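You operate a simulated robot arm through the tools that you are given. There is no shell and no other tool. Be economical: measure what you need, move in short steps, check, and stop when the job is done.

You are at the controls of a simulated robot arm. One attempt, no reset.

Task
Cap the water tank, start the pump unit and open the ballast knob until the cloudy water clears.
Fine: tank cap on before the red switch; shut the ballast knob again; leave the pipe link alone. Where these are worked on the way, their far stop is far enough and under half their travel is too little: ballast knob.

The check looks at the end state, three seconds after you hand in, the way a careful person would. Anything else that was tipped, shoved, dropped, spilled or broken makes it a failure. A push-on lid holds only when it is set on centred and level and pressed home; a screw cap is set on level and turned clockwise until tight.

Robot
A 7-joint arm with a two-finger parallel gripper, fixed in place. Base frame: the origin is at the foot of the arm, x ahead of it, y to its left, z up; the work surface is at about z = 700. Units: mm, rad, N and s.
With the tool pointing down near the work surface it reaches from about 280 to 680 mm from the base axis. Its first joint turns from -1.152 to 1.152 rad. Payload 1.57 kg.
Tool frame: the origin (TCP) lies between the finger pads and is the grasp point; the fingertips stand 30 mm ahead of it; z points along the fingers, y is the line along which they close. Largest opening 110 mm; finger width 24, thickness 12; the body of the gripper, 48 by 112 mm, starts 78 mm behind the TCP.
Orientation is that of the tool frame in the base frame, as a unit quaternion [w, x, y, z]. With the fingers straight down and closing along the base's y, the tool's x points along the base's -x, its y along +y and its z along -z.

Tools
- The arm moves only by the tool apply_moves. Its argument "moves" is a list of rows, each a list of 6 numbers: the shift along the tool's x, y, z in mm, then the turn, a rotation vector about the tool's x, y, z in rad. In form: [[dx, dy, dz, ax, ay, az], ...]. A call has 1 to 12 rows; each row shifts and turns the commanded pose from where the row before left it, along the tool's axes as they then stand. "claw" is the opening, from 0 (shut) to 1 (fully open), set as the call begins (left out, the last holds). Each row takes 0.2 s and may step no farther than 50 mm and 0.15 rad from the row before; otherwise, or with a gripper value out of range, the whole call is refused. Where a pose cannot be reached the arm comes as near as it can. A force on the tool above 90 N (or 10 N above the force at the start of the call, whichever is more), or a blocked arm, ends the call early, and 0.2 s more pass. Each finger travels about 108 mm/s and halts on what it meets, pressing with about 21 N; the grip force reading is that of the motor and also rises with nothing between the fingers. The clock runs only during rows and for 0.2 s after the last one: add rows that do not move to give the fingers time. The reply holds the time, the measured pose of the TCP, the force on the tool along the base axes, the opening and the grip force, in the units named above and with some noise, with the torque about the TCP (base axes, N m) and any sound that the robot's microphone picked up.
- Cameras (640 x 400 px; columns grow to the right, rows downward): "scene" is fixed at [155.9, -389.7, 1397.4]; the picture's right is [0.84, -0.54, 0.00], its down [-0.34, -0.52, -0.78] and it looks along [0.42, 0.66, -0.62] (base axes); focal length 329 px, centre (320, 200). "wrist" rides on the gripper at [70, 16, -141] in the tool frame; the picture's right is [-0.23, 0.97, 0.00], its down [-0.86, -0.20, -0.48] and it looks along [-0.47, -0.11, 0.88] (tool axes); focal length 222 px, centre (320, 200). There is no depth. A picture from a camera that has moved, and an enlarged one, comes with that camera's place and axes in the base frame and with its lens.
- capture(camera): a new picture of that camera. It takes no simulated time.
- enlarge(camera, box): a new picture of the part [left, top, right, bottom] of that camera's present view, enlarged. It takes no simulated time.
- sign_off(): hands the job in; it is judged then, once.

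Work in short steps. Places have to be worked out from the pictures, the camera data and where the tool is seen: move nearer, look again, correct. Check each grasp and each placing, and mend what went wrong. You have 120 turns and 84 pictures in all, those below and enlarged ones among them. Open the gripper and draw the arm clear of the work before you hand the job in, unless the task says otherwise; then end with one line.

The tools are called after "Call:" as name(argument=value, ...) on one line, values as JSON. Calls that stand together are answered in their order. apply_moves: Moves the arm, as the interface text tells. Its arguments: {"type":"object","properties":{"moves":{"type":"array","items":{"type":"array","items":{"type":"number"}}},"claw":{"type":"number"}},"required":["moves"]} The other tools are called the same way: capture (camera) takes a picture; enlarge (camera, box) takes an enlarged picture of a part of a camera's view; sign_off () hands the job in.

At the start:

```text
time_s: 0.0
ee_pos: [454.6, 182.1, 1010.6]
tool_rot: [0.0, 0.0, 1.0, 0.0]
contact_force: [-0.3, 0.1, 0.0]
moment: [-0.02, 0.02, 0.0]
width: 110.1
grip_force: 0.2
```

scene: 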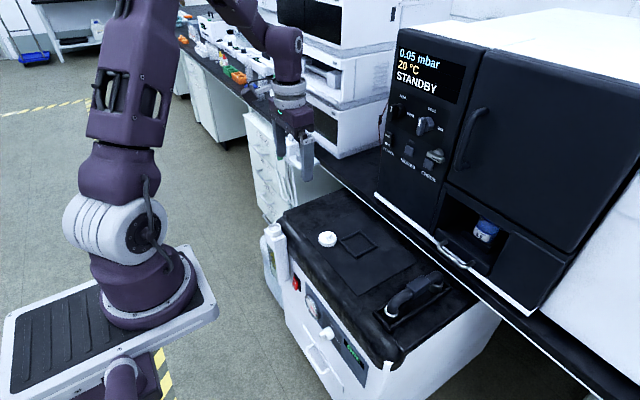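
wrist: 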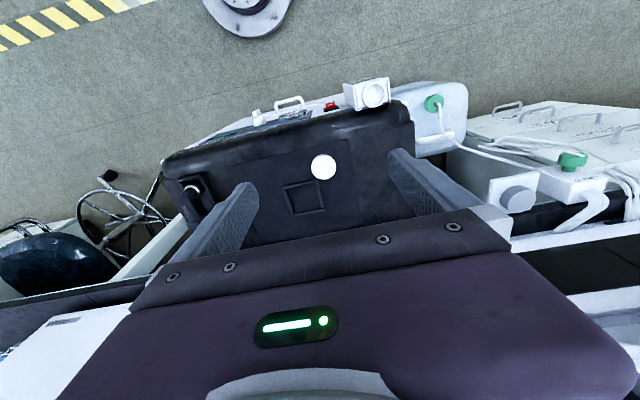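

I'll look closer at the pump unit and the items on it.

Call:
enlarge(camera="scene", box=[250, 200, 410, 300])

Call:
enlarge(camera="scene", box=[270, 270, 430, 370])

Call:
enlarge(camera="wrist", box=[220, 60, 480, 222])

Call:
enlarge(camera="scene", box=[370, 40, 530, 140])

Call:
enlarge(camera="scene", box=[370, 110, 530, 210])

```text
4.00 times, centred on (330, 250) of scene
camera zoom: at [155.9, -389.7, 1397.4], right [0.84, -0.54, 0.0], down [-0.34, -0.52, -0.78], along [0.42, 0.66, -0.62], focal length 1316 px, centre (280, 0)
```

zoom: 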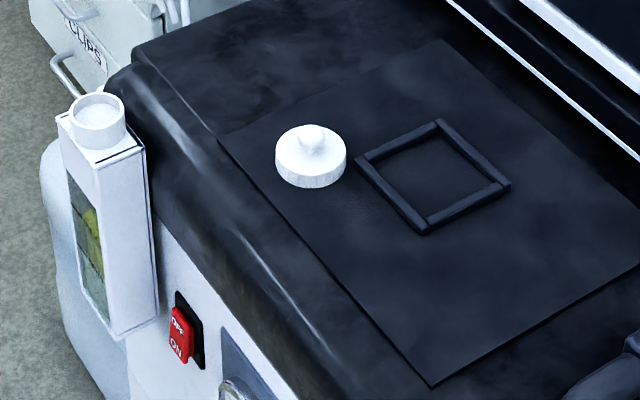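

```text
4.00 times, centred on (350, 320) of scene
camera zoom: at [155.9, -389.7, 1397.4], right [0.84, -0.54, 0.0], down [-0.34, -0.52, -0.78], along [0.42, 0.66, -0.62], focal length 1316 px, centre (200, -280)
```

zoom: 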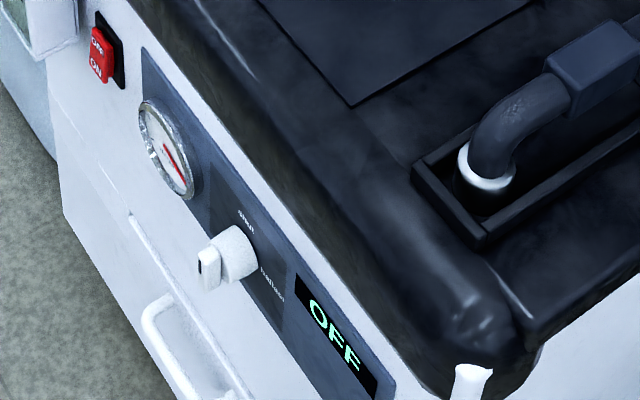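

```text
2.46 times, centred on (350, 141) of wrist
camera zoom: at [384.8, 200.0, 1153.8], right [0.23, 0.97, 0.0], down [0.86, -0.2, 0.48], along [0.47, -0.11, -0.88], focal length 547 px, centre (246, 345)
```

zoom: 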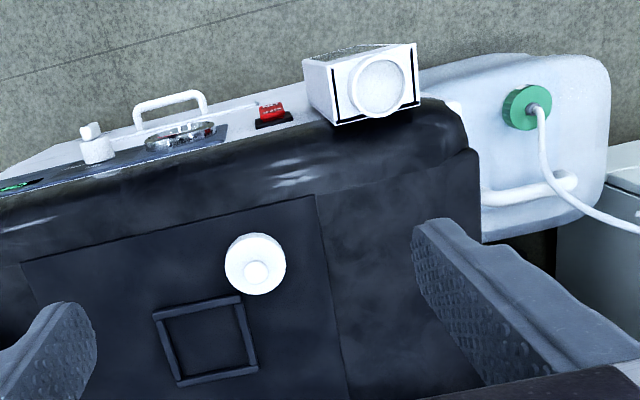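

```text
4.00 times, centred on (450, 90) of scene
camera zoom: at [155.9, -389.7, 1397.4], right [0.84, -0.54, 0.0], down [-0.34, -0.52, -0.78], along [0.42, 0.66, -0.62], focal length 1316 px, centre (-200, 640)
```

zoom: 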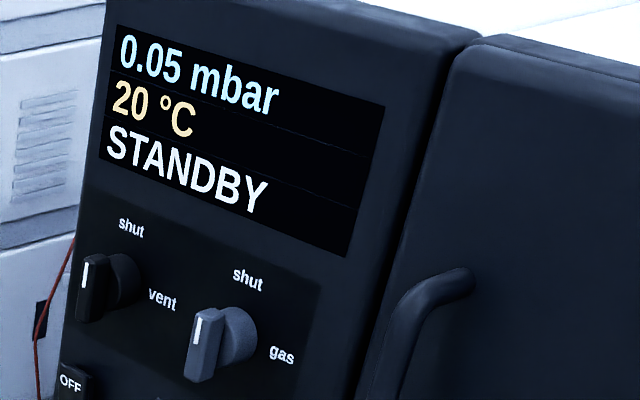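

```text
4.00 times, centred on (450, 160) of scene
camera zoom: at [155.9, -389.7, 1397.4], right [0.84, -0.54, 0.0], down [-0.34, -0.52, -0.78], along [0.42, 0.66, -0.62], focal length 1316 px, centre (-200, 360)
```

zoom: 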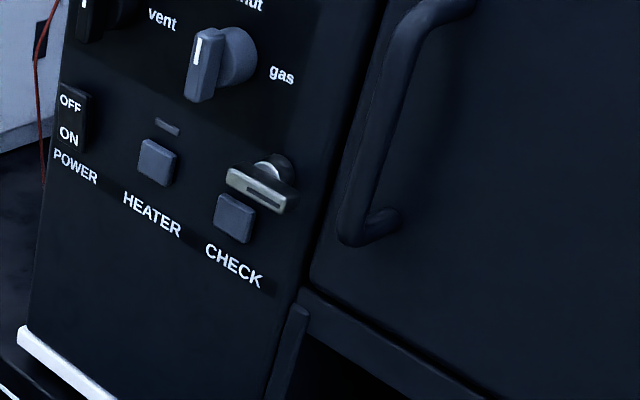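

The tank (white box with a neck) is at about (428, 287, 729), the cap at about (540, 171, 720), the switch near (445, 212, 530) and the ballast knob near (439, 19, 520). I'll move above the cap for a closer look.

Call:
apply_moves(moves=[[-21, -3, 40, 0, 0, 0], [-21, -3, 40, 0, 0, 0], [-21, -3, 40, 0, 0, 0], [-21, -2, 40, 0, 0, 0], [0, 0, 0, 0, 0, 0]], claw=0.5)

Call:
capture(camera="wrist")

Call:
capture(camera="scene")

```text
time_s: 1.2
ee_pos: [538.3, 172.2, 851.2]
tool_rot: [-0.001, 0.0, 1.0, -0.001]
contact_force: [0.1, 0.1, -0.5]
moment: [0.03, 0.0, 0.02]
width: 54.9
grip_force: 0.0
```

```text
76 pictures are left
camera wrist: at [468.8, 189.5, 994.2], right [0.23, 0.97, 0.0], down [0.85, -0.2, 0.48], along [0.47, -0.11, -0.88], focal length 222 px, centre (320, 200)
```

wrist: 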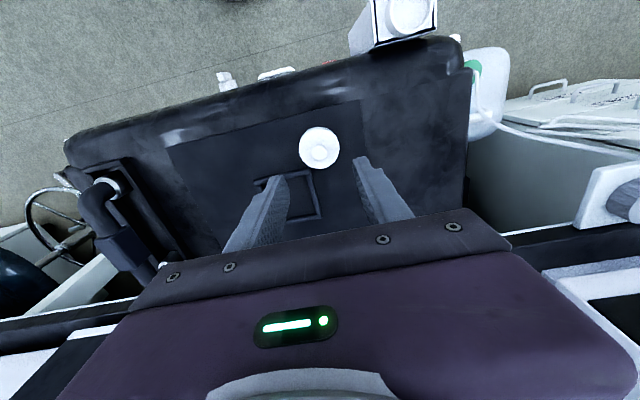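

```text
75 pictures are left
```

scene: 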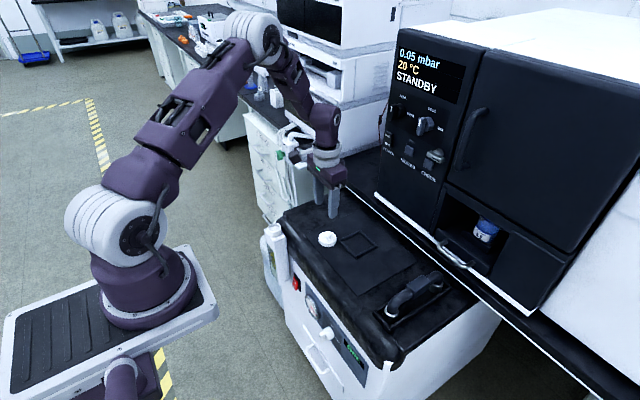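

The cap's handle top is at about (540, 173, 736). I'll lower until the tips are just above the handle and check.

Call:
apply_moves(moves=[[-1, 1, 40, 0, 0, 0], [0, 0, 34, 0, 0, 0], [0, 0, 0, 0, 0, 0]])

Call:
enlarge(camera="wrist", box=[220, 80, 460, 230])

Call:
enlarge(camera="scene", box=[270, 190, 400, 270])

```text
time_s: 2.0
ee_pos: [538.7, 173.5, 778.5]
tool_rot: [0.0, 0.0, 1.0, 0.0]
contact_force: [0.6, 0.8, 0.4]
moment: [0.0, 0.0, 0.0]
width: 54.8
grip_force: 0.1
```

```text
2.67 times, centred on (340, 155) of wrist
camera zoom: at [469.4, 190.3, 920.2], right [0.23, 0.97, 0.0], down [0.85, -0.2, 0.48], along [0.47, -0.11, -0.88], focal length 592 px, centre (267, 320)
```

zoom: 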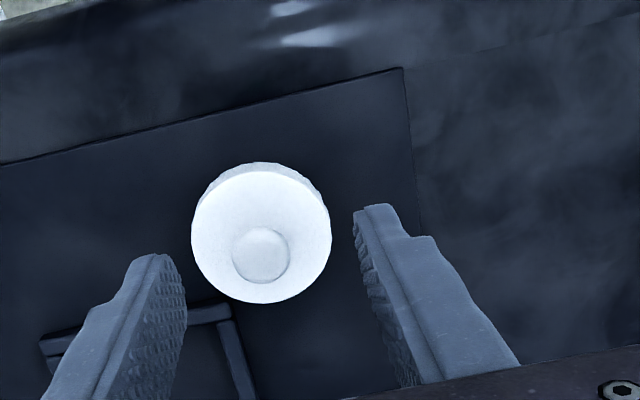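

```text
4.92 times, centred on (335, 230) of scene
camera zoom: at [155.9, -389.7, 1397.4], right [0.84, -0.54, 0.0], down [-0.34, -0.52, -0.78], along [0.42, 0.66, -0.62], focal length 1619 px, centre (246, 52)
```

zoom: 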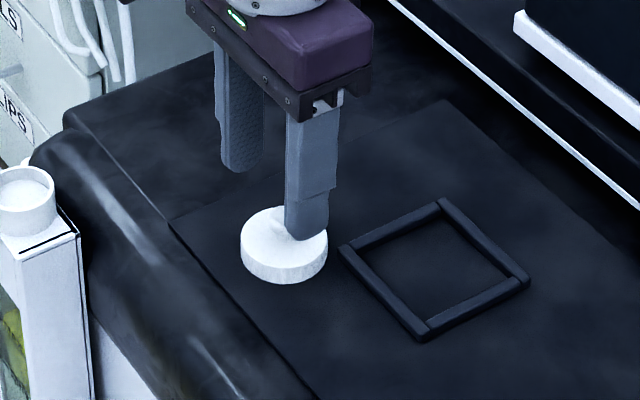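

The cap centre is about (544, 170.5) and the handle is 19 mm wide. I'll shift over it, lower to TCP z≈750, then close.

Call:
apply_moves(moves=[[-5, -3, 0, 0, 0, 0], [0, 0, 14, 0, 0, 0], [0, 0, 13, 0, 0, 0], [0, 0, 0, 0, 0, 0]])

Call:
enlarge(camera="wrist", box=[220, 80, 460, 230])

Call:
enlarge(camera="scene", box=[270, 190, 400, 270])

```text
time_s: 3.0
ee_pos: [543.7, 170.7, 750.8]
tool_rot: [0.0, 0.0, 1.0, 0.0]
contact_force: [0.4, -0.8, -0.2]
moment: [0.0, -0.01, -0.03]
width: 54.9
grip_force: 0.1
```

```text
2.67 times, centred on (340, 155) of wrist
camera zoom: at [474.5, 187.4, 892.9], right [0.23, 0.97, 0.0], down [0.85, -0.2, 0.48], along [0.47, -0.11, -0.88], focal length 592 px, centre (267, 320)
```

zoom: 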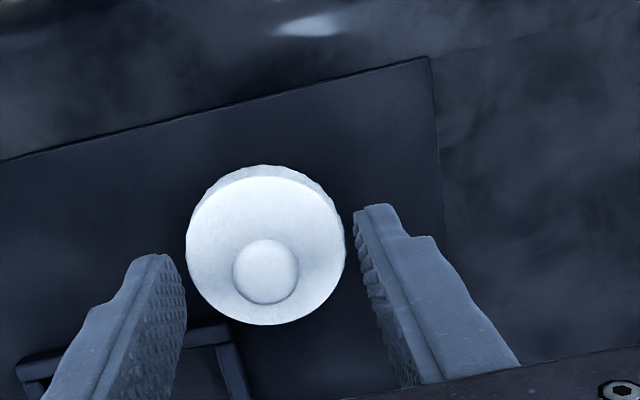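

```text
4.92 times, centred on (335, 230) of scene
camera zoom: at [155.9, -389.7, 1397.4], right [0.84, -0.54, 0.0], down [-0.34, -0.52, -0.78], along [0.42, 0.66, -0.62], focal length 1619 px, centre (246, 52)
```

zoom: 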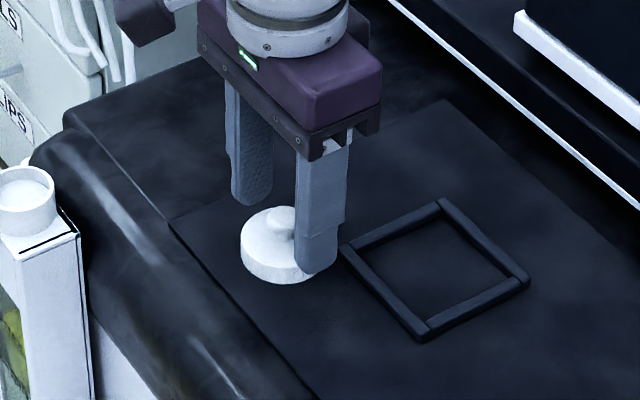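

The handle is centred between the fingers. Closing.

Call:
apply_moves(moves=[[0, 0, 0, 0, 0, 0], [0, 0, 0, 0, 0, 0], [0, 0, 0, 0, 0, 0]], claw=0.0)

Call:
enlarge(camera="scene", box=[270, 190, 400, 270])

```text
time_s: 3.8
ee_pos: [543.9, 170.6, 751.7]
tool_rot: [-0.001, -0.001, 1.0, 0.0]
contact_force: [0.2, 1.2, 0.1]
moment: [0.02, 0.0, 0.04]
width: 18.4
grip_force: 21.1
```

```text
4.92 times, centred on (335, 230) of scene
camera zoom: at [155.9, -389.7, 1397.4], right [0.84, -0.54, 0.0], down [-0.34, -0.52, -0.78], along [0.42, 0.66, -0.62], focal length 1619 px, centre (246, 52)
```

zoom: 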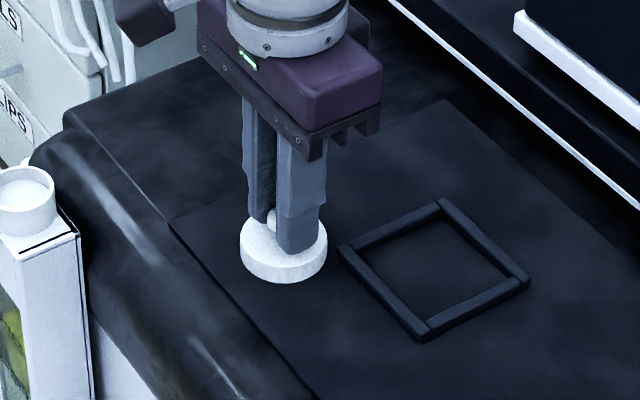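

Gripped at 18.4 mm. I'll lift and move partway towards the tank to measure the neck.

Call:
apply_moves(moves=[[0, 0, -30, 0, 0, 0], [0, 0, -45, 0, 0, 0], [0, 0, -25, 0, 0, 0], [20, 40, 0, 0, 0, 0], [20, 40, 0, 0, 0, 0], [0, 0, 0, 0, 0, 0]])

Call:
capture(camera="wrist")

Call:
enlarge(camera="scene", box=[230, 170, 390, 270])

```text
time_s: 5.2
ee_pos: [504.3, 251.4, 850.9]
tool_rot: [0.0, 0.0, 1.0, 0.0]
contact_force: [0.1, 0.1, -0.7]
moment: [0.0, 0.0, 0.01]
width: 0.0
grip_force: 21.2
```

```text
69 pictures are left
camera wrist: at [435.2, 268.0, 992.2], right [0.23, 0.97, 0.0], down [0.86, -0.2, 0.48], along [0.47, -0.11, -0.88], focal length 222 px, centre (320, 200)
```

wrist: 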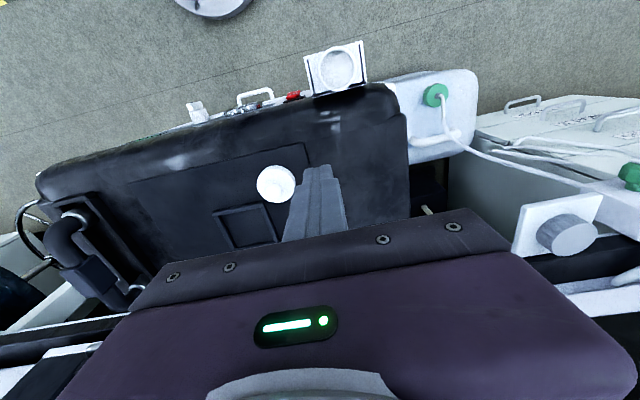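

```text
4.00 times, centred on (310, 220) of scene
camera zoom: at [155.9, -389.7, 1397.4], right [0.84, -0.54, 0.0], down [-0.34, -0.52, -0.78], along [0.42, 0.66, -0.62], focal length 1316 px, centre (360, 120)
```

zoom: 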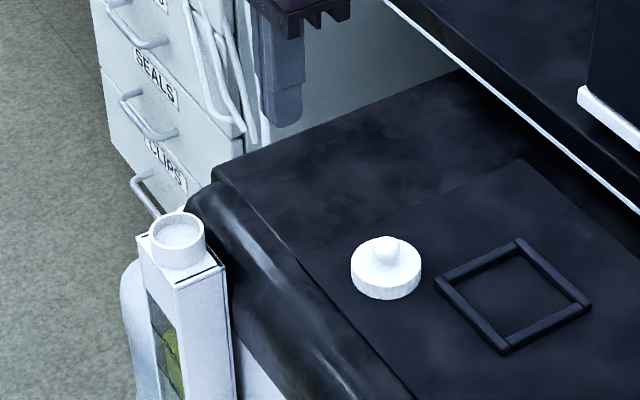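

The grip slipped off the rounded handle and the cap is still where it was. I'll reopen and regrip lower, with the tips almost on the disc. The neck measures about (427, 287, 726).

Call:
apply_moves(moves=[[-20, -40, 0, 0, 0, 0], [-20, -40, 0, 0, 0, 0], [0, 0, 40, 0, 0, 0], [0, 0, 40, 0, 0, 0], [0, 0, 20, 0, 0, 0], [0, 0, 3, 0, 0, 0], [0, 0, 0, 0, 0, 0]], claw=0.5)

Call:
enlarge(camera="scene", box=[290, 210, 370, 260])

Call:
enlarge(camera="wrist", box=[260, 120, 380, 195])

```text
time_s: 6.8
ee_pos: [544.2, 169.0, 748.0]
tool_rot: [0.0, 0.0, 1.0, 0.0]
contact_force: [-0.3, 0.7, 0.5]
moment: [-0.03, -0.01, 0.05]
width: 55.2
grip_force: 0.1
```

```text
8.00 times, centred on (330, 235) of scene
camera zoom: at [155.9, -389.7, 1397.4], right [0.84, -0.54, 0.0], down [-0.34, -0.52, -0.78], along [0.42, 0.66, -0.62], focal length 2632 px, centre (240, -80)
```

zoom: 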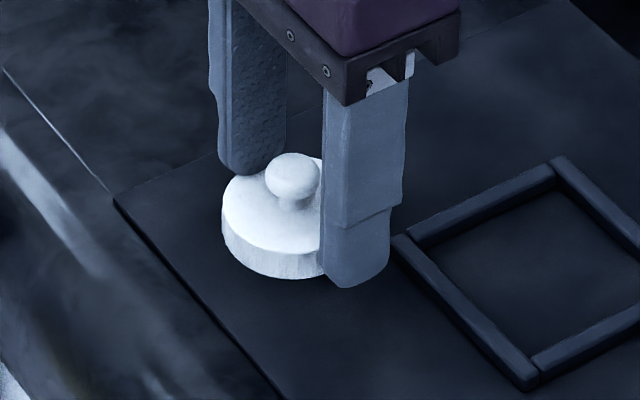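

```text
5.33 times, centred on (320, 158) of wrist
camera zoom: at [475.2, 187.1, 889.5], right [0.23, 0.97, 0.0], down [0.86, -0.2, 0.48], along [0.47, -0.11, -0.88], focal length 1185 px, centre (320, 427)
```

zoom: 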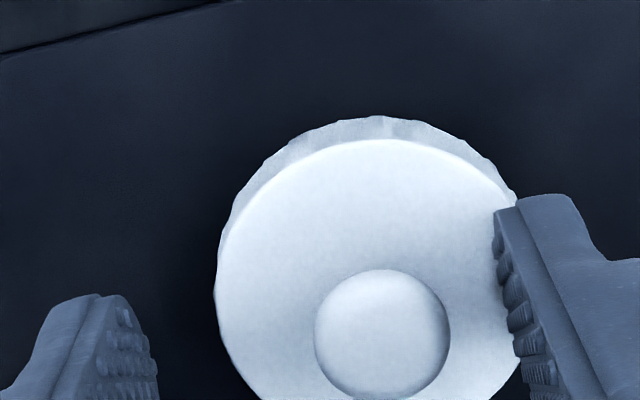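

The handle is a mushroom shape, and the slip dragged the cap to y≈180. I'll recentre, open wider and grip the rim of the disc instead, keeping the tips above its lower edge.

Call:
apply_moves(moves=[[0, 0, -10, 0, 0, 0], [-1, 11, 0, 0, 0, 0], [0, 0, 0, 0, 0, 0]], claw=0.68)

Call:
enlarge(camera="scene", box=[290, 210, 370, 260])

Call:
enlarge(camera="wrist", box=[240, 110, 400, 210])

```text
time_s: 7.6
ee_pos: [546.2, 180.7, 757.9]
tool_rot: [0.0, 0.0, 1.0, 0.0]
contact_force: [-1.4, 1.0, 0.6]
moment: [0.01, 0.0, -0.01]
width: 74.9
grip_force: 0.0
```

```text
8.00 times, centred on (330, 235) of scene
camera zoom: at [155.9, -389.7, 1397.4], right [0.84, -0.54, 0.0], down [-0.34, -0.52, -0.78], along [0.42, 0.66, -0.62], focal length 2632 px, centre (240, -80)
```

zoom: 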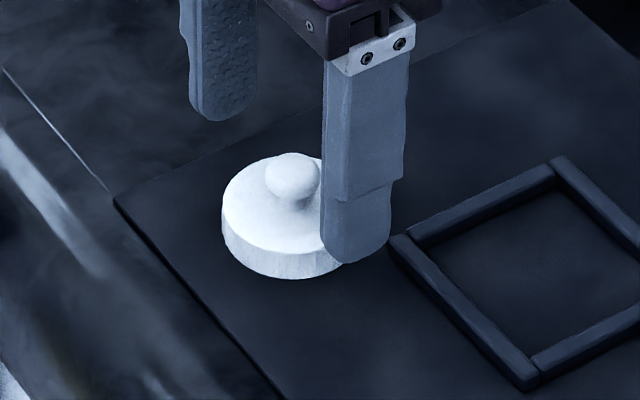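

```text
4.00 times, centred on (320, 160) of wrist
camera zoom: at [476.1, 198.4, 900.0], right [0.23, 0.97, 0.0], down [0.86, -0.2, 0.48], along [0.47, -0.11, -0.88], focal length 888 px, centre (320, 360)
```

zoom: 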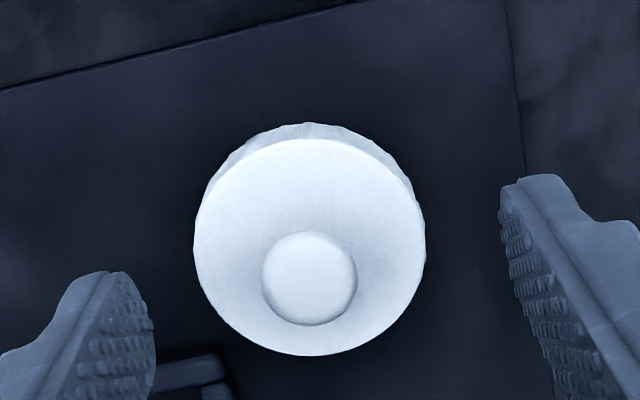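

The cap is centred at (546, 180). Descending 20 mm and closing on the rim.

Call:
apply_moves(moves=[[0, -1, 10, 0, 0, 0], [0, 0, 10, 0, 0, 0], [0, 0, 0, 0, 0, 0]])

Call:
enlarge(camera="scene", box=[290, 210, 370, 260])

Call:
apply_moves(moves=[[0, 0, 0, 0, 0, 0], [0, 0, 0, 0, 0, 0], [0, 0, 0, 0, 0, 0]], claw=0.0)

Call:
enlarge(camera="scene", box=[290, 210, 370, 260])

```text
time_s: 8.4
ee_pos: [545.9, 179.3, 736.3]
tool_rot: [0.001, 0.0, 1.0, 0.0]
contact_force: [-1.2, 0.9, 0.0]
moment: [-0.02, 0.0, -0.01]
width: 74.7
grip_force: 0.1
```

```text
8.00 times, centred on (330, 235) of scene
camera zoom: at [155.9, -389.7, 1397.4], right [0.84, -0.54, 0.0], down [-0.34, -0.52, -0.78], along [0.42, 0.66, -0.62], focal length 2632 px, centre (240, -80)
```

zoom: 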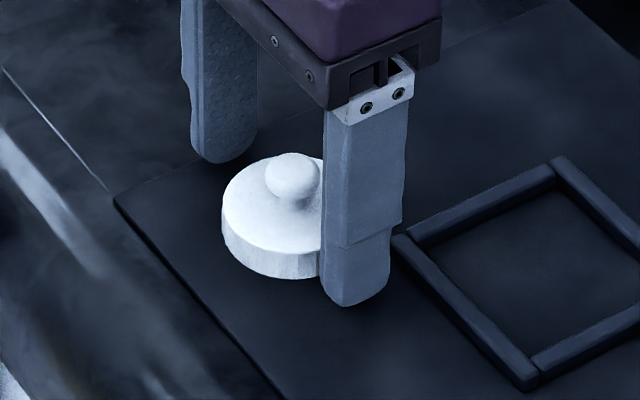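

```text
time_s: 9.2
ee_pos: [546.3, 180.4, 737.3]
tool_rot: [0.0, 0.0, 1.0, -0.001]
contact_force: [-0.3, 0.2, -0.4]
moment: [-0.02, -0.02, -0.03]
width: 49.6
grip_force: 21.3
```

```text
8.00 times, centred on (330, 235) of scene
camera zoom: at [155.9, -389.7, 1397.4], right [0.84, -0.54, 0.0], down [-0.34, -0.52, -0.78], along [0.42, 0.66, -0.62], focal length 2632 px, centre (240, -80)
```

zoom: 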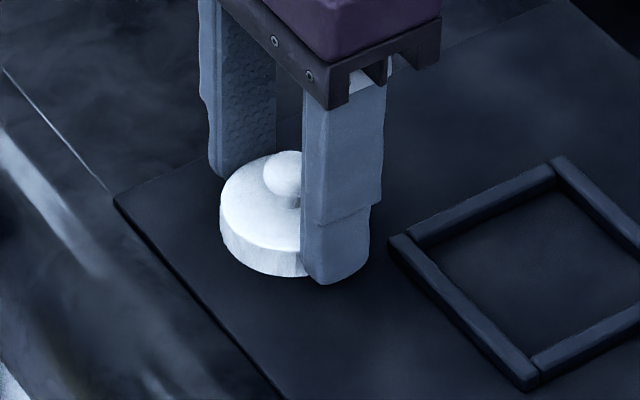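

Gripped at 49.6 mm on the rim. I'll lift and check that it holds.

Call:
apply_moves(moves=[[0, 0, -20, 0, 0, 0], [0, 0, -30, 0, 0, 0], [0, 0, -30, 0, 0, 0], [0, 0, 0, 0, 0, 0]])

Call:
enlarge(camera="scene", box=[270, 170, 400, 251])

Call:
enlarge(camera="wrist", box=[240, 110, 400, 210])

```text
time_s: 10.2
ee_pos: [544.6, 180.3, 817.9]
tool_rot: [0.0, 0.0, 1.0, 0.0]
contact_force: [-0.4, 0.8, 0.1]
moment: [0.02, 0.03, 0.0]
width: 49.5
grip_force: 21.2
```

```text
4.92 times, centred on (335, 210) of scene
camera zoom: at [155.9, -389.7, 1397.4], right [0.84, -0.54, 0.0], down [-0.34, -0.52, -0.78], along [0.42, 0.66, -0.62], focal length 1619 px, centre (246, 148)
```

zoom: 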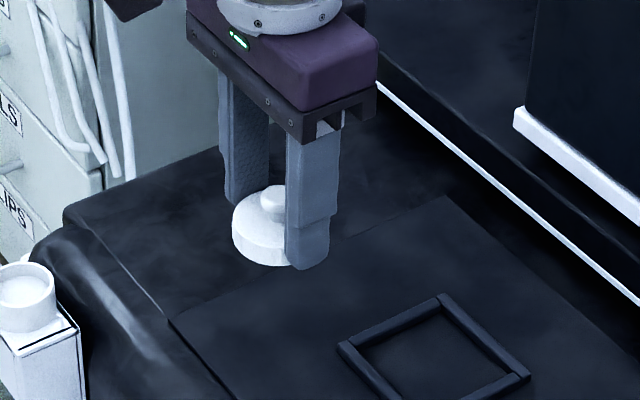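

```text
4.00 times, centred on (320, 160) of wrist
camera zoom: at [475.6, 197.8, 960.5], right [0.23, 0.97, 0.0], down [0.86, -0.2, 0.48], along [0.47, -0.11, -0.88], focal length 888 px, centre (320, 360)
```

zoom: 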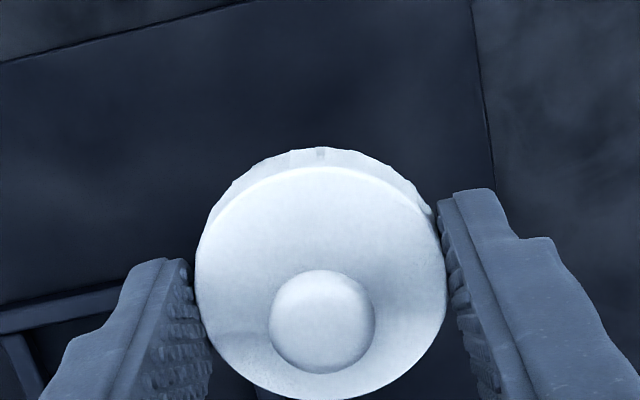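

The cap holds level. I'll carry it over the neck at about (427, 287).

Call:
apply_moves(moves=[[29, 26.7, 0, 0, 0, 0], [29, 26.7, 0, 0, 0, 0], [29, 26.7, 0, 0, 0, 0], [29, 26.7, 0, 0, 0, 0], [0, 0, 0, 0, 0, 0]])

Call:
capture(camera="wrist")

Call:
enlarge(camera="scene", box=[210, 170, 340, 251])

```text
time_s: 11.4
ee_pos: [427.2, 287.5, 817.1]
tool_rot: [0.0, 0.0, 1.0, 0.0]
contact_force: [0.4, -0.2, -1.0]
moment: [0.0, 0.0, 0.0]
width: 49.5
grip_force: 21.1
```

```text
59 pictures are left
camera wrist: at [358.9, 304.2, 958.9], right [0.23, 0.97, 0.0], down [0.86, -0.2, 0.48], along [0.47, -0.11, -0.88], focal length 222 px, centre (320, 200)
```

wrist: 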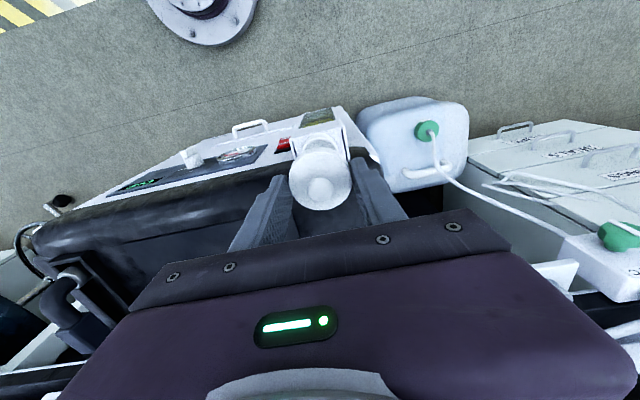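

```text
4.92 times, centred on (275, 210) of scene
camera zoom: at [155.9, -389.7, 1397.4], right [0.84, -0.54, 0.0], down [-0.34, -0.52, -0.78], along [0.42, 0.66, -0.62], focal length 1619 px, centre (542, 148)
```

zoom: 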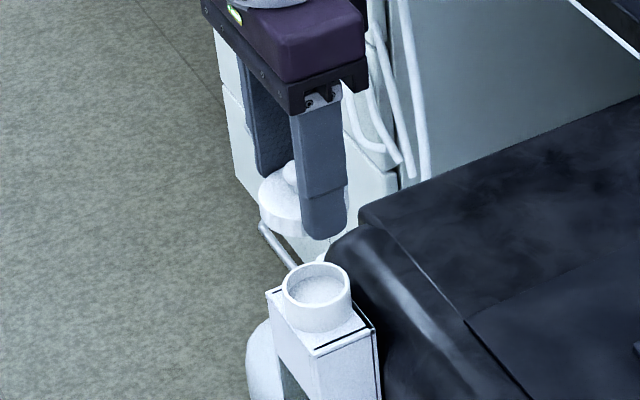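

Lowering 35 mm to compare the cap and neck side by side.

Call:
apply_moves(moves=[[-1, 1, 20, 0, 0, 0], [0, 0, 15, 0, 0, 0], [0, 0, 0, 0, 0, 0]])

Call:
enlarge(camera="wrist", box=[240, 100, 400, 200])

Call:
enlarge(camera="scene", box=[240, 200, 320, 250])

```text
time_s: 12.2
ee_pos: [429.7, 288.4, 782.3]
tool_rot: [0.001, 0.0, 1.0, 0.0]
contact_force: [-0.3, 0.2, -0.4]
moment: [0.03, 0.02, -0.03]
width: 49.6
grip_force: 21.4
```

```text
4.00 times, centred on (320, 150) of wrist
camera zoom: at [360.5, 304.8, 924.3], right [0.23, 0.97, 0.0], down [0.85, -0.2, 0.48], along [0.47, -0.11, -0.88], focal length 888 px, centre (320, 400)
```

zoom: 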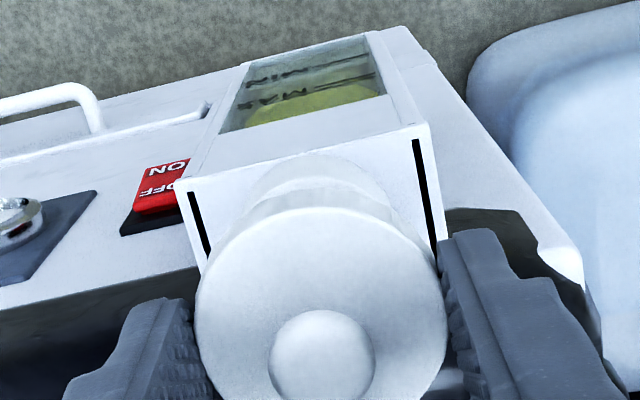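

```text
8.00 times, centred on (280, 225) of scene
camera zoom: at [155.9, -389.7, 1397.4], right [0.84, -0.54, 0.0], down [-0.34, -0.52, -0.78], along [0.42, 0.66, -0.62], focal length 2632 px, centre (640, 0)
```

zoom: 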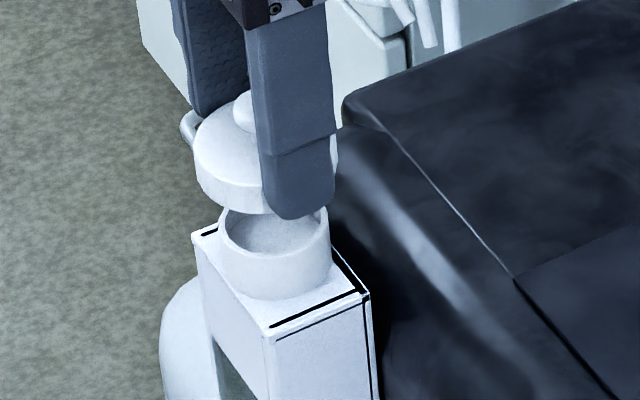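

In the wrist view the neck is in line with the cap, and the scene view shows it about 1 mm further in +x. I'll correct that, lower 12 mm and look again.

Call:
apply_moves(moves=[[-1.2, -0.2, 6, 0, 0, 0], [0, 0, 6, 0, 0, 0], [0, 0, 0, 0, 0, 0]])

Call:
enlarge(camera="wrist", box=[260, 110, 380, 185])

Call:
enlarge(camera="scene", box=[250, 210, 314, 250])

```text
time_s: 13.0
ee_pos: [431.6, 287.5, 771.1]
tool_rot: [0.0, -0.001, 1.0, 0.0]
contact_force: [-0.7, -0.7, 0.7]
moment: [-0.02, -0.03, -0.03]
width: 49.6
grip_force: 20.7
```

```text
5.33 times, centred on (320, 148) of wrist
camera zoom: at [361.6, 304.5, 913.0], right [0.23, 0.97, 0.0], down [0.86, -0.2, 0.48], along [0.47, -0.11, -0.88], focal length 1185 px, centre (320, 480)
```

zoom: 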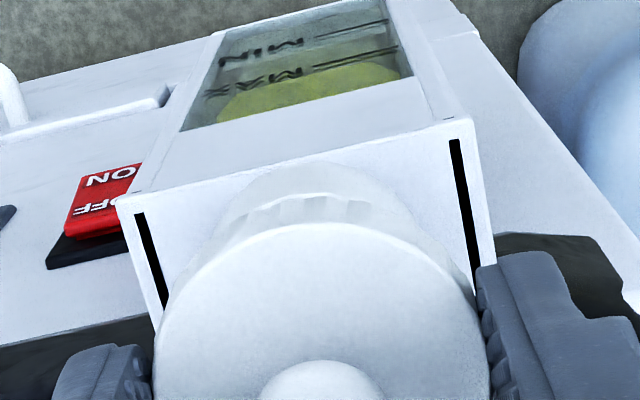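

```text
10.00 times, centred on (282, 230) of scene
camera zoom: at [155.9, -389.7, 1397.4], right [0.84, -0.54, 0.0], down [-0.34, -0.52, -0.78], along [0.42, 0.66, -0.62], focal length 3290 px, centre (700, -100)
```

zoom: 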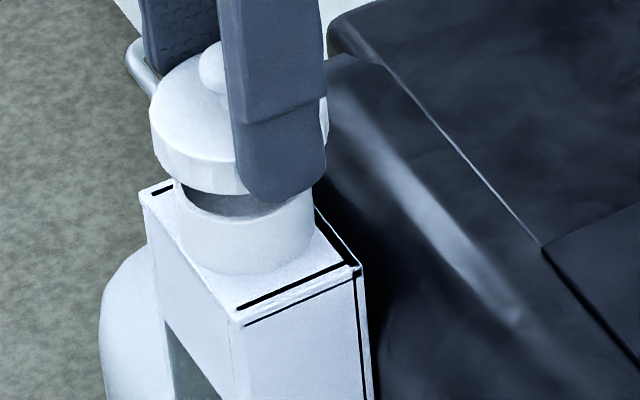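

Cap and neck are aligned within about half a millimetre. Lowering gently and watching the force.

Call:
apply_moves(moves=[[0, 0, 3, 0, 0, 0], [0, 0, 3, 0, 0, 0], [0, 0, 3, 0, 0, 0], [0, 0, 2, 0, 0, 0], [0, 0, 0, 0, 0, 0]])

Call:
enlarge(camera="scene", box=[250, 210, 314, 250])

```text
time_s: 14.2
ee_pos: [432.0, 287.3, 759.1]
tool_rot: [0.0, 0.0, 1.0, 0.0]
contact_force: [0.1, 0.8, -0.1]
moment: [-0.01, 0.01, -0.02]
width: 49.9
grip_force: 21.0
```

```text
10.00 times, centred on (282, 230) of scene
camera zoom: at [155.9, -389.7, 1397.4], right [0.84, -0.54, 0.0], down [-0.34, -0.52, -0.78], along [0.42, 0.66, -0.62], focal length 3290 px, centre (700, -100)
```

zoom: 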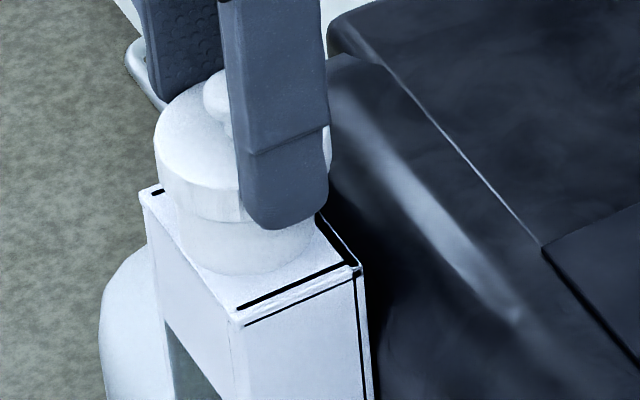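

No contact force yet; the cap's skirt is about at the neck's rim. Continuing slowly.

Call:
apply_moves(moves=[[0, 0, 2, 0, 0, 0], [0, 0, 2, 0, 0, 0], [0, 0, 0, 0, 0, 0]])

Call:
enlarge(camera="scene", box=[250, 210, 314, 250])

```text
time_s: 15.0
ee_pos: [431.4, 287.3, 755.7]
tool_rot: [0.0, -0.001, 1.0, 0.0]
contact_force: [-0.3, 0.0, -1.1]
moment: [-0.03, 0.0, -0.02]
width: 49.4
grip_force: 21.0
```

```text
10.00 times, centred on (282, 230) of scene
camera zoom: at [155.9, -389.7, 1397.4], right [0.84, -0.54, 0.0], down [-0.34, -0.52, -0.78], along [0.42, 0.66, -0.62], focal length 3290 px, centre (700, -100)
```

zoom: 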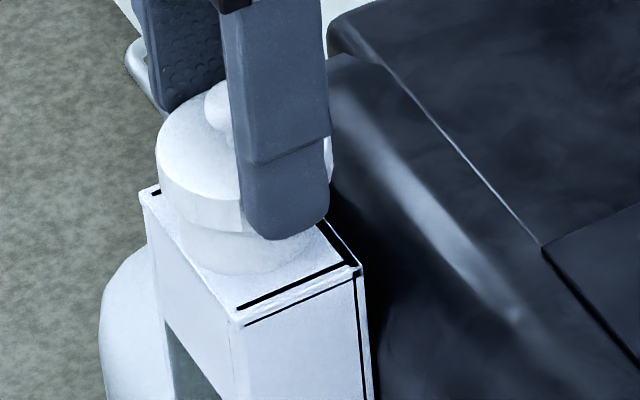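

Still free. Lowering further in 2 mm steps.

Call:
apply_moves(moves=[[0, 0, 2, 0, 0, 0], [0, 0, 2, 0, 0, 0], [0, 0, 2, 0, 0, 0], [0, 0, 0, 0, 0, 0]])

Call:
enlarge(camera="scene", box=[250, 210, 314, 250])

```text
time_s: 16.0
ee_pos: [432.0, 288.3, 749.0]
tool_rot: [0.0, 0.0, 1.0, 0.0]
contact_force: [-0.2, 0.2, 0.0]
moment: [0.01, 0.04, 0.0]
width: 49.6
grip_force: 21.3
```

```text
10.00 times, centred on (282, 230) of scene
camera zoom: at [155.9, -389.7, 1397.4], right [0.84, -0.54, 0.0], down [-0.34, -0.52, -0.78], along [0.42, 0.66, -0.62], focal length 3290 px, centre (700, -100)
```

zoom: 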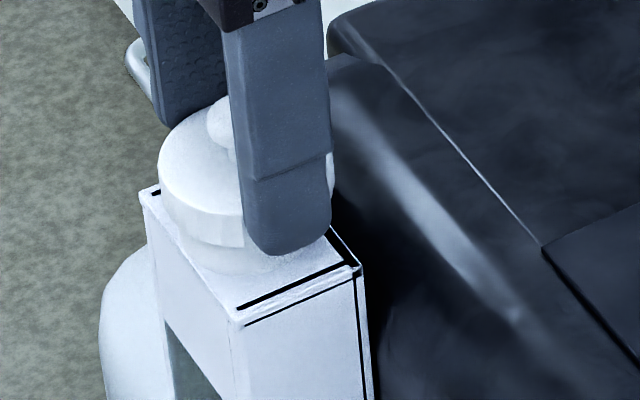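

Still no resistance. Continuing down to the seat.

Call:
apply_moves(moves=[[0, 0, 2, 0, 0, 0], [0, 0, 2, 0, 0, 0], [0, 0, 2, 0, 0, 0], [0, 0, 0, 0, 0, 0]])

Call:
enlarge(camera="scene", box=[250, 210, 314, 250])

```text
time_s: 17.0
ee_pos: [430.3, 287.0, 742.8]
tool_rot: [-0.001, 0.0, 1.0, -0.001]
contact_force: [-13.8, -7.1, 26.2]
moment: [-0.24, 0.32, -0.07]
width: 49.8
grip_force: 21.0
heard: snap
```

```text
10.00 times, centred on (282, 230) of scene
camera zoom: at [155.3, -390.0, 1397.3], right [0.84, -0.54, 0.0], down [-0.34, -0.52, -0.78], along [0.43, 0.66, -0.62], focal length 3290 px, centre (700, -100)
```

zoom: 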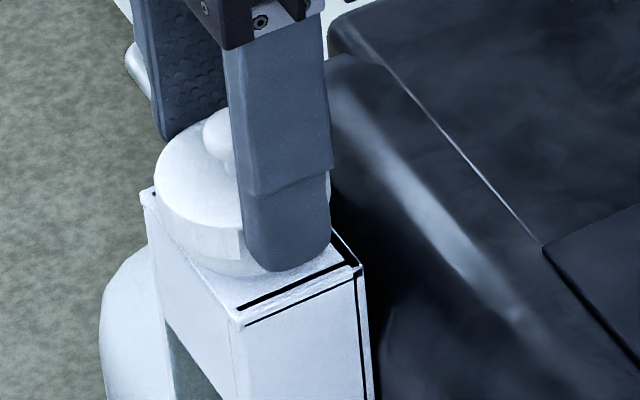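

A snap was heard with 26 N of seating force, so the cap is on. I'll release gently and rise.

Call:
apply_moves(moves=[[0, 0, -1, 0, 0, 0], [0, 0, 0, 0, 0, 0], [0, 0, -15, 0, 0, 0], [0, 0, -40, 0, 0, 0], [0, 0, -40, 0, 0, 0], [0, 0, 0, 0, 0, 0]], claw=0.62)

Call:
enlarge(camera="scene", box=[250, 210, 314, 250])

Call:
capture(camera="wrist")

```text
time_s: 18.4
ee_pos: [431.1, 286.7, 840.3]
tool_rot: [0.001, 0.0, 1.0, 0.0]
contact_force: [-0.5, 0.0, -0.2]
moment: [0.03, 0.04, 0.0]
width: 68.1
grip_force: 0.0
```

```text
10.00 times, centred on (282, 230) of scene
camera zoom: at [155.9, -389.7, 1397.4], right [0.84, -0.54, 0.0], down [-0.34, -0.52, -0.78], along [0.42, 0.66, -0.62], focal length 3290 px, centre (700, -100)
```

zoom: 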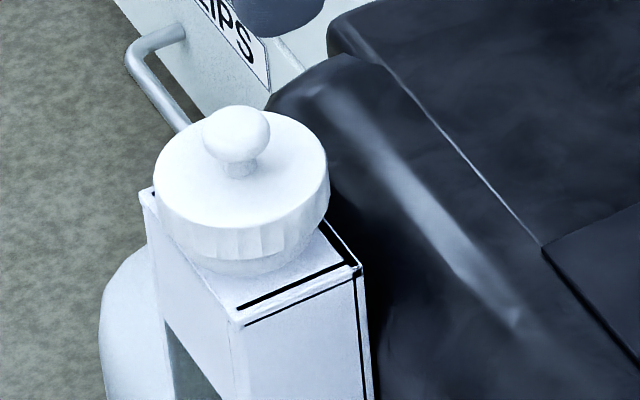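

```text
48 pictures are left
camera wrist: at [362.0, 304.1, 982.5], right [0.23, 0.97, 0.0], down [0.86, -0.2, 0.48], along [0.47, -0.11, -0.88], focal length 222 px, centre (320, 200)
```

wrist: 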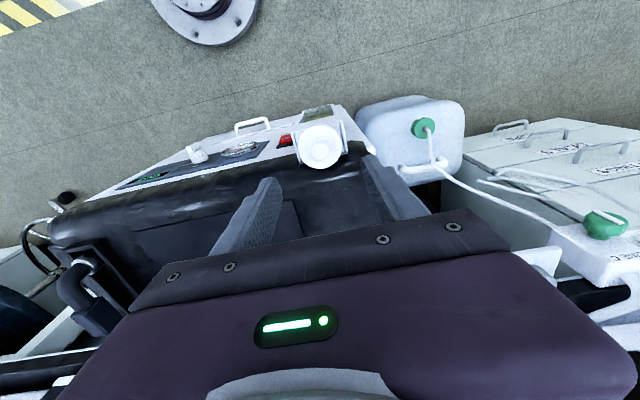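

The cap looks level and seated. To be sure, I'll close the fingers and press lightly on top of the handle.

Call:
apply_moves(moves=[[-1, 0, 35, 0, 0, 0], [0, 0, 28, 0, 0, 0], [0, 0, 4, 0, 0, 0], [0, 0, 2, 0, 0, 0], [0, 0, 2, 0, 0, 0], [0, 0, 0, 0, 0, 0]], claw=0.0)

```text
time_s: 19.7
ee_pos: [431.3, 288.5, 772.0]
tool_rot: [0.0, -0.001, 1.0, 0.001]
contact_force: [-9.8, -7.9, 27.6]
moment: [-0.24, 0.32, -0.03]
width: 0.2
grip_force: 20.7
stopped in row 6: the force on the tool passed its limit at 95 N (the readings are from after the stop); the commanded pose is now the measured one
```

It's firmly home, with over 90 N carried at the handle. Retreating to look at the front panel and the display.

Call:
apply_moves(moves=[[0, 0, -10, 0, 0, 0], [0, 0, -40, 0, 0, 0], [0, 0, -40, 0, 0, 0], [0, 0, 0, 0, 0, 0]])

Call:
enlarge(camera="scene", box=[250, 210, 378, 290])

Call:
enlarge(camera="wrist", box=[100, 90, 370, 260])

```text
time_s: 20.7
ee_pos: [434.4, 287.8, 862.3]
tool_rot: [0.001, 0.0, 1.0, 0.001]
contact_force: [-0.1, 0.5, 0.6]
moment: [-0.02, 0.02, 0.0]
width: 0.0
grip_force: 21.2
```

```text
5.00 times, centred on (314, 250) of scene
camera zoom: at [155.9, -389.7, 1397.4], right [0.84, -0.54, 0.0], down [-0.34, -0.52, -0.78], along [0.42, 0.66, -0.62], focal length 1645 px, centre (350, -50)
```

zoom: 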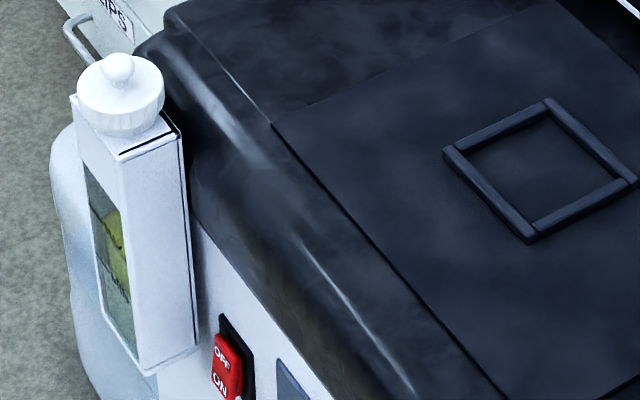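

```text
2.35 times, centred on (235, 175) of wrist
camera zoom: at [364.0, 305.4, 1004.5], right [0.23, 0.97, 0.0], down [0.85, -0.2, 0.48], along [0.47, -0.11, -0.88], focal length 523 px, centre (520, 259)
```

zoom: 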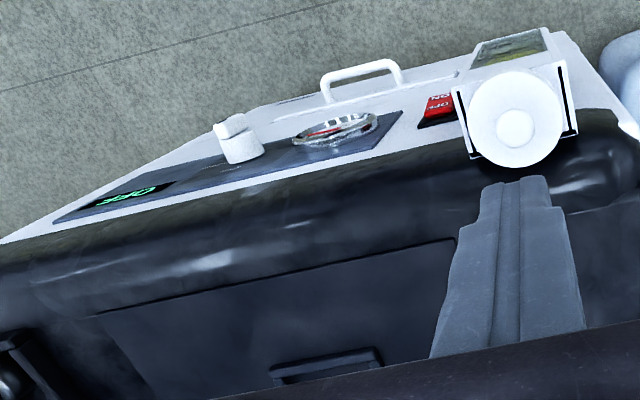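

The cap is on. For the panel work I'll move to the open space in front of the unit and tilt the tool to point forward-down, and see how well the arm manages it.

Call:
apply_moves(moves=[[18, -40, 0, 0, 0, 0], [18, -40, 0, 0, 0, 0], [0, 0, 0, 0, -0.15, 0], [0, 0, 0, 0, -0.15, 0], [0, 0, 0, 0, -0.15, 0], [0, 0, 0, 0, -0.15, 0], [0, 0, 0, 0, -0.15, 0], [0, 0, 0, 0, -0.15, 0], [0, 0, 0, 0, -0.15, 0], [0, 0, 0, 0, 0, 0]])

Call:
capture(camera="scene")

Call:
capture(camera="wrist")

```text
time_s: 22.9
ee_pos: [397.2, 208.8, 862.1]
tool_rot: [0.502, 0.0, 0.865, 0.001]
contact_force: [0.3, 0.2, -0.6]
moment: [-0.01, 0.01, 0.02]
width: 0.0
grip_force: 20.3
```

```text
45 pictures are left
```

scene: 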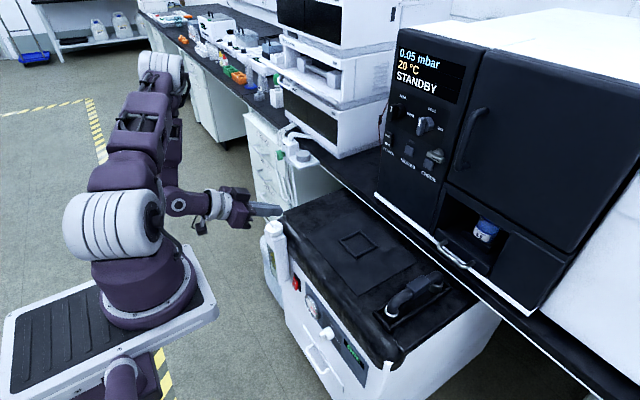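

```text
44 pictures are left
camera wrist: at [240.2, 225.8, 871.7], right [0.11, 0.97, 0.2], down [0.01, -0.2, 0.98], along [0.99, -0.11, -0.03], focal length 222 px, centre (320, 200)
```

wrist: 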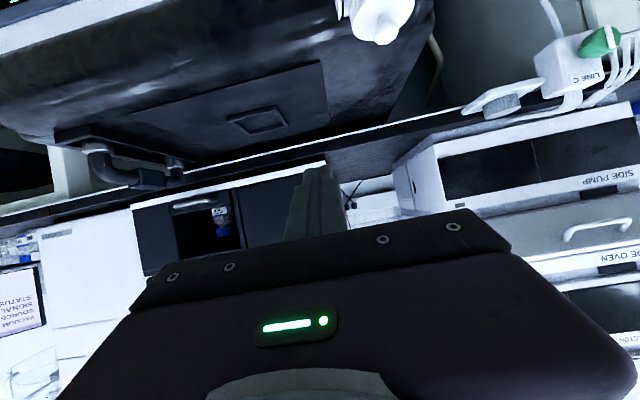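

The arm reaches this pose well. I'll come down in front of the panel to about z≈630 and look.

Call:
apply_moves(moves=[[42.8, 0, 17.8, 0, 0, 0], [42.8, 0, 17.8, 0, 0, 0], [42.8, 0, 17.8, 0, 0, 0], [42.8, 0, 17.8, 0, 0, 0], [42.8, 0, 17.8, 0, 0, 0], [0, 0, 0, 0, 0, 0]])

Call:
capture(camera="wrist")

Call:
capture(camera="scene")

```text
time_s: 24.3
ee_pos: [370.6, 208.6, 631.7]
tool_rot: [0.501, 0.0, 0.865, 0.0]
contact_force: [-0.4, 0.2, -0.3]
moment: [0.03, 0.02, 0.01]
width: 0.0
grip_force: 20.9
```

```text
43 pictures are left
camera wrist: at [211.9, 225.3, 641.3], right [0.11, 0.97, 0.2], down [0.01, -0.2, 0.98], along [0.99, -0.11, -0.03], focal length 222 px, centre (320, 200)
```

wrist: 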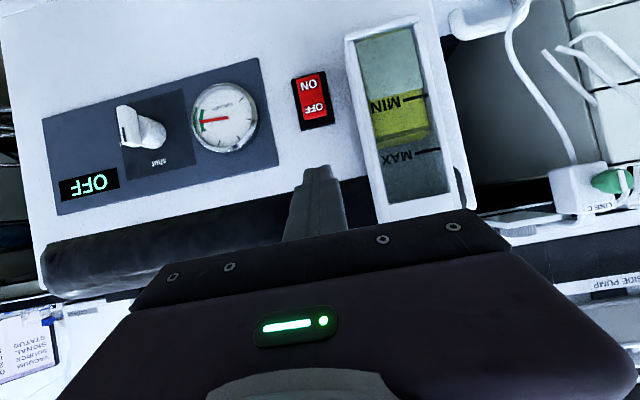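

```text
42 pictures are left
```

scene: 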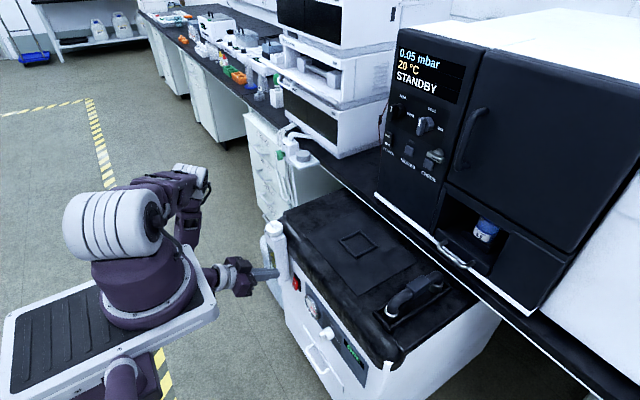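

The panel is in clear view, with the ON half of the switch at about (446, 212, 510). I'll move the closed tips just short of it.

Call:
apply_moves(moves=[[31, 1.1, 25.4, 0, 0, 0], [31, 1.1, 25.4, 0, 0, 0], [31, 1.1, 25.4, 0, 0, 0], [0, 0, 0, 0, 0, 0]])

Call:
capture(camera="wrist")

Call:
enlarge(camera="scene", box=[250, 250, 346, 310])

```text
time_s: 25.3
ee_pos: [385.4, 225.1, 583.7]
tool_rot: [0.502, 0.001, 0.865, 0.001]
contact_force: [0.5, -0.2, -0.7]
moment: [0.0, -0.02, -0.02]
width: 0.2
grip_force: 20.6
out of reach, approached as far as the arm can: row 2, 3
```

```text
41 pictures are left
camera wrist: at [227.9, 241.0, 594.8], right [0.11, 0.97, 0.2], down [0.01, -0.2, 0.98], along [0.99, -0.11, -0.03], focal length 222 px, centre (320, 200)
```

wrist: 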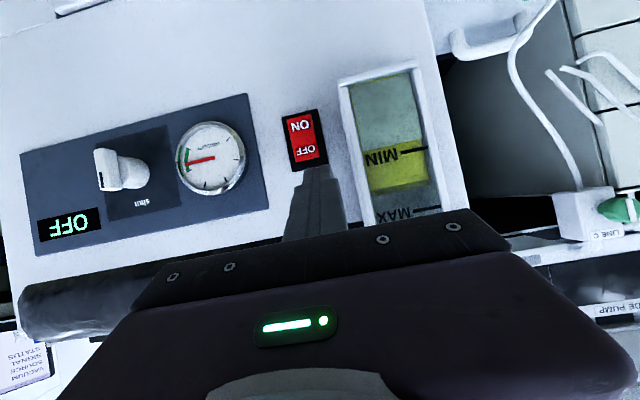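

```text
6.67 times, centred on (298, 280) of scene
camera zoom: at [155.9, -389.7, 1397.4], right [0.84, -0.54, 0.0], down [-0.34, -0.52, -0.78], along [0.42, 0.66, -0.62], focal length 2193 px, centre (467, -333)
```

zoom: 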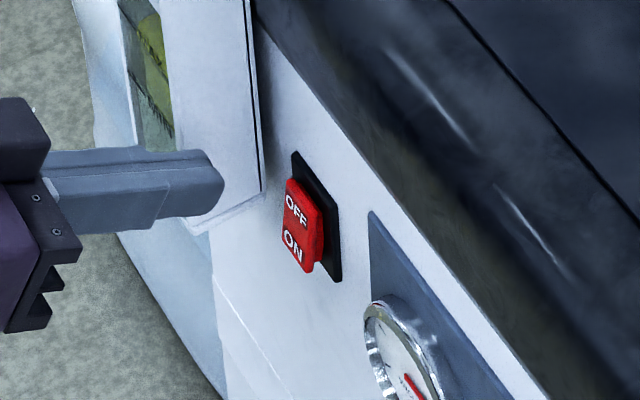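

This tilt can't reach that low. I'll make the tool steeper, about 32° from vertical, which keeps the wrist higher.

Call:
apply_moves(moves=[[0, 0, -15, 0, 0, 0], [0, 0, 0, 0, 0.125, 0], [0, 0, 0, 0, 0.125, 0], [0, 0, 0, 0, 0.125, 0], [0, 0, 0, 0, 0.125, 0], [0, 0, 0, 0, 0, 0]])

```text
time_s: 26.7
ee_pos: [373.0, 224.7, 592.8]
tool_rot: [0.271, 0.0, 0.963, 0.001]
contact_force: [-0.3, 0.4, 0.4]
moment: [-0.01, 0.03, 0.01]
width: 0.1
grip_force: 20.9
```

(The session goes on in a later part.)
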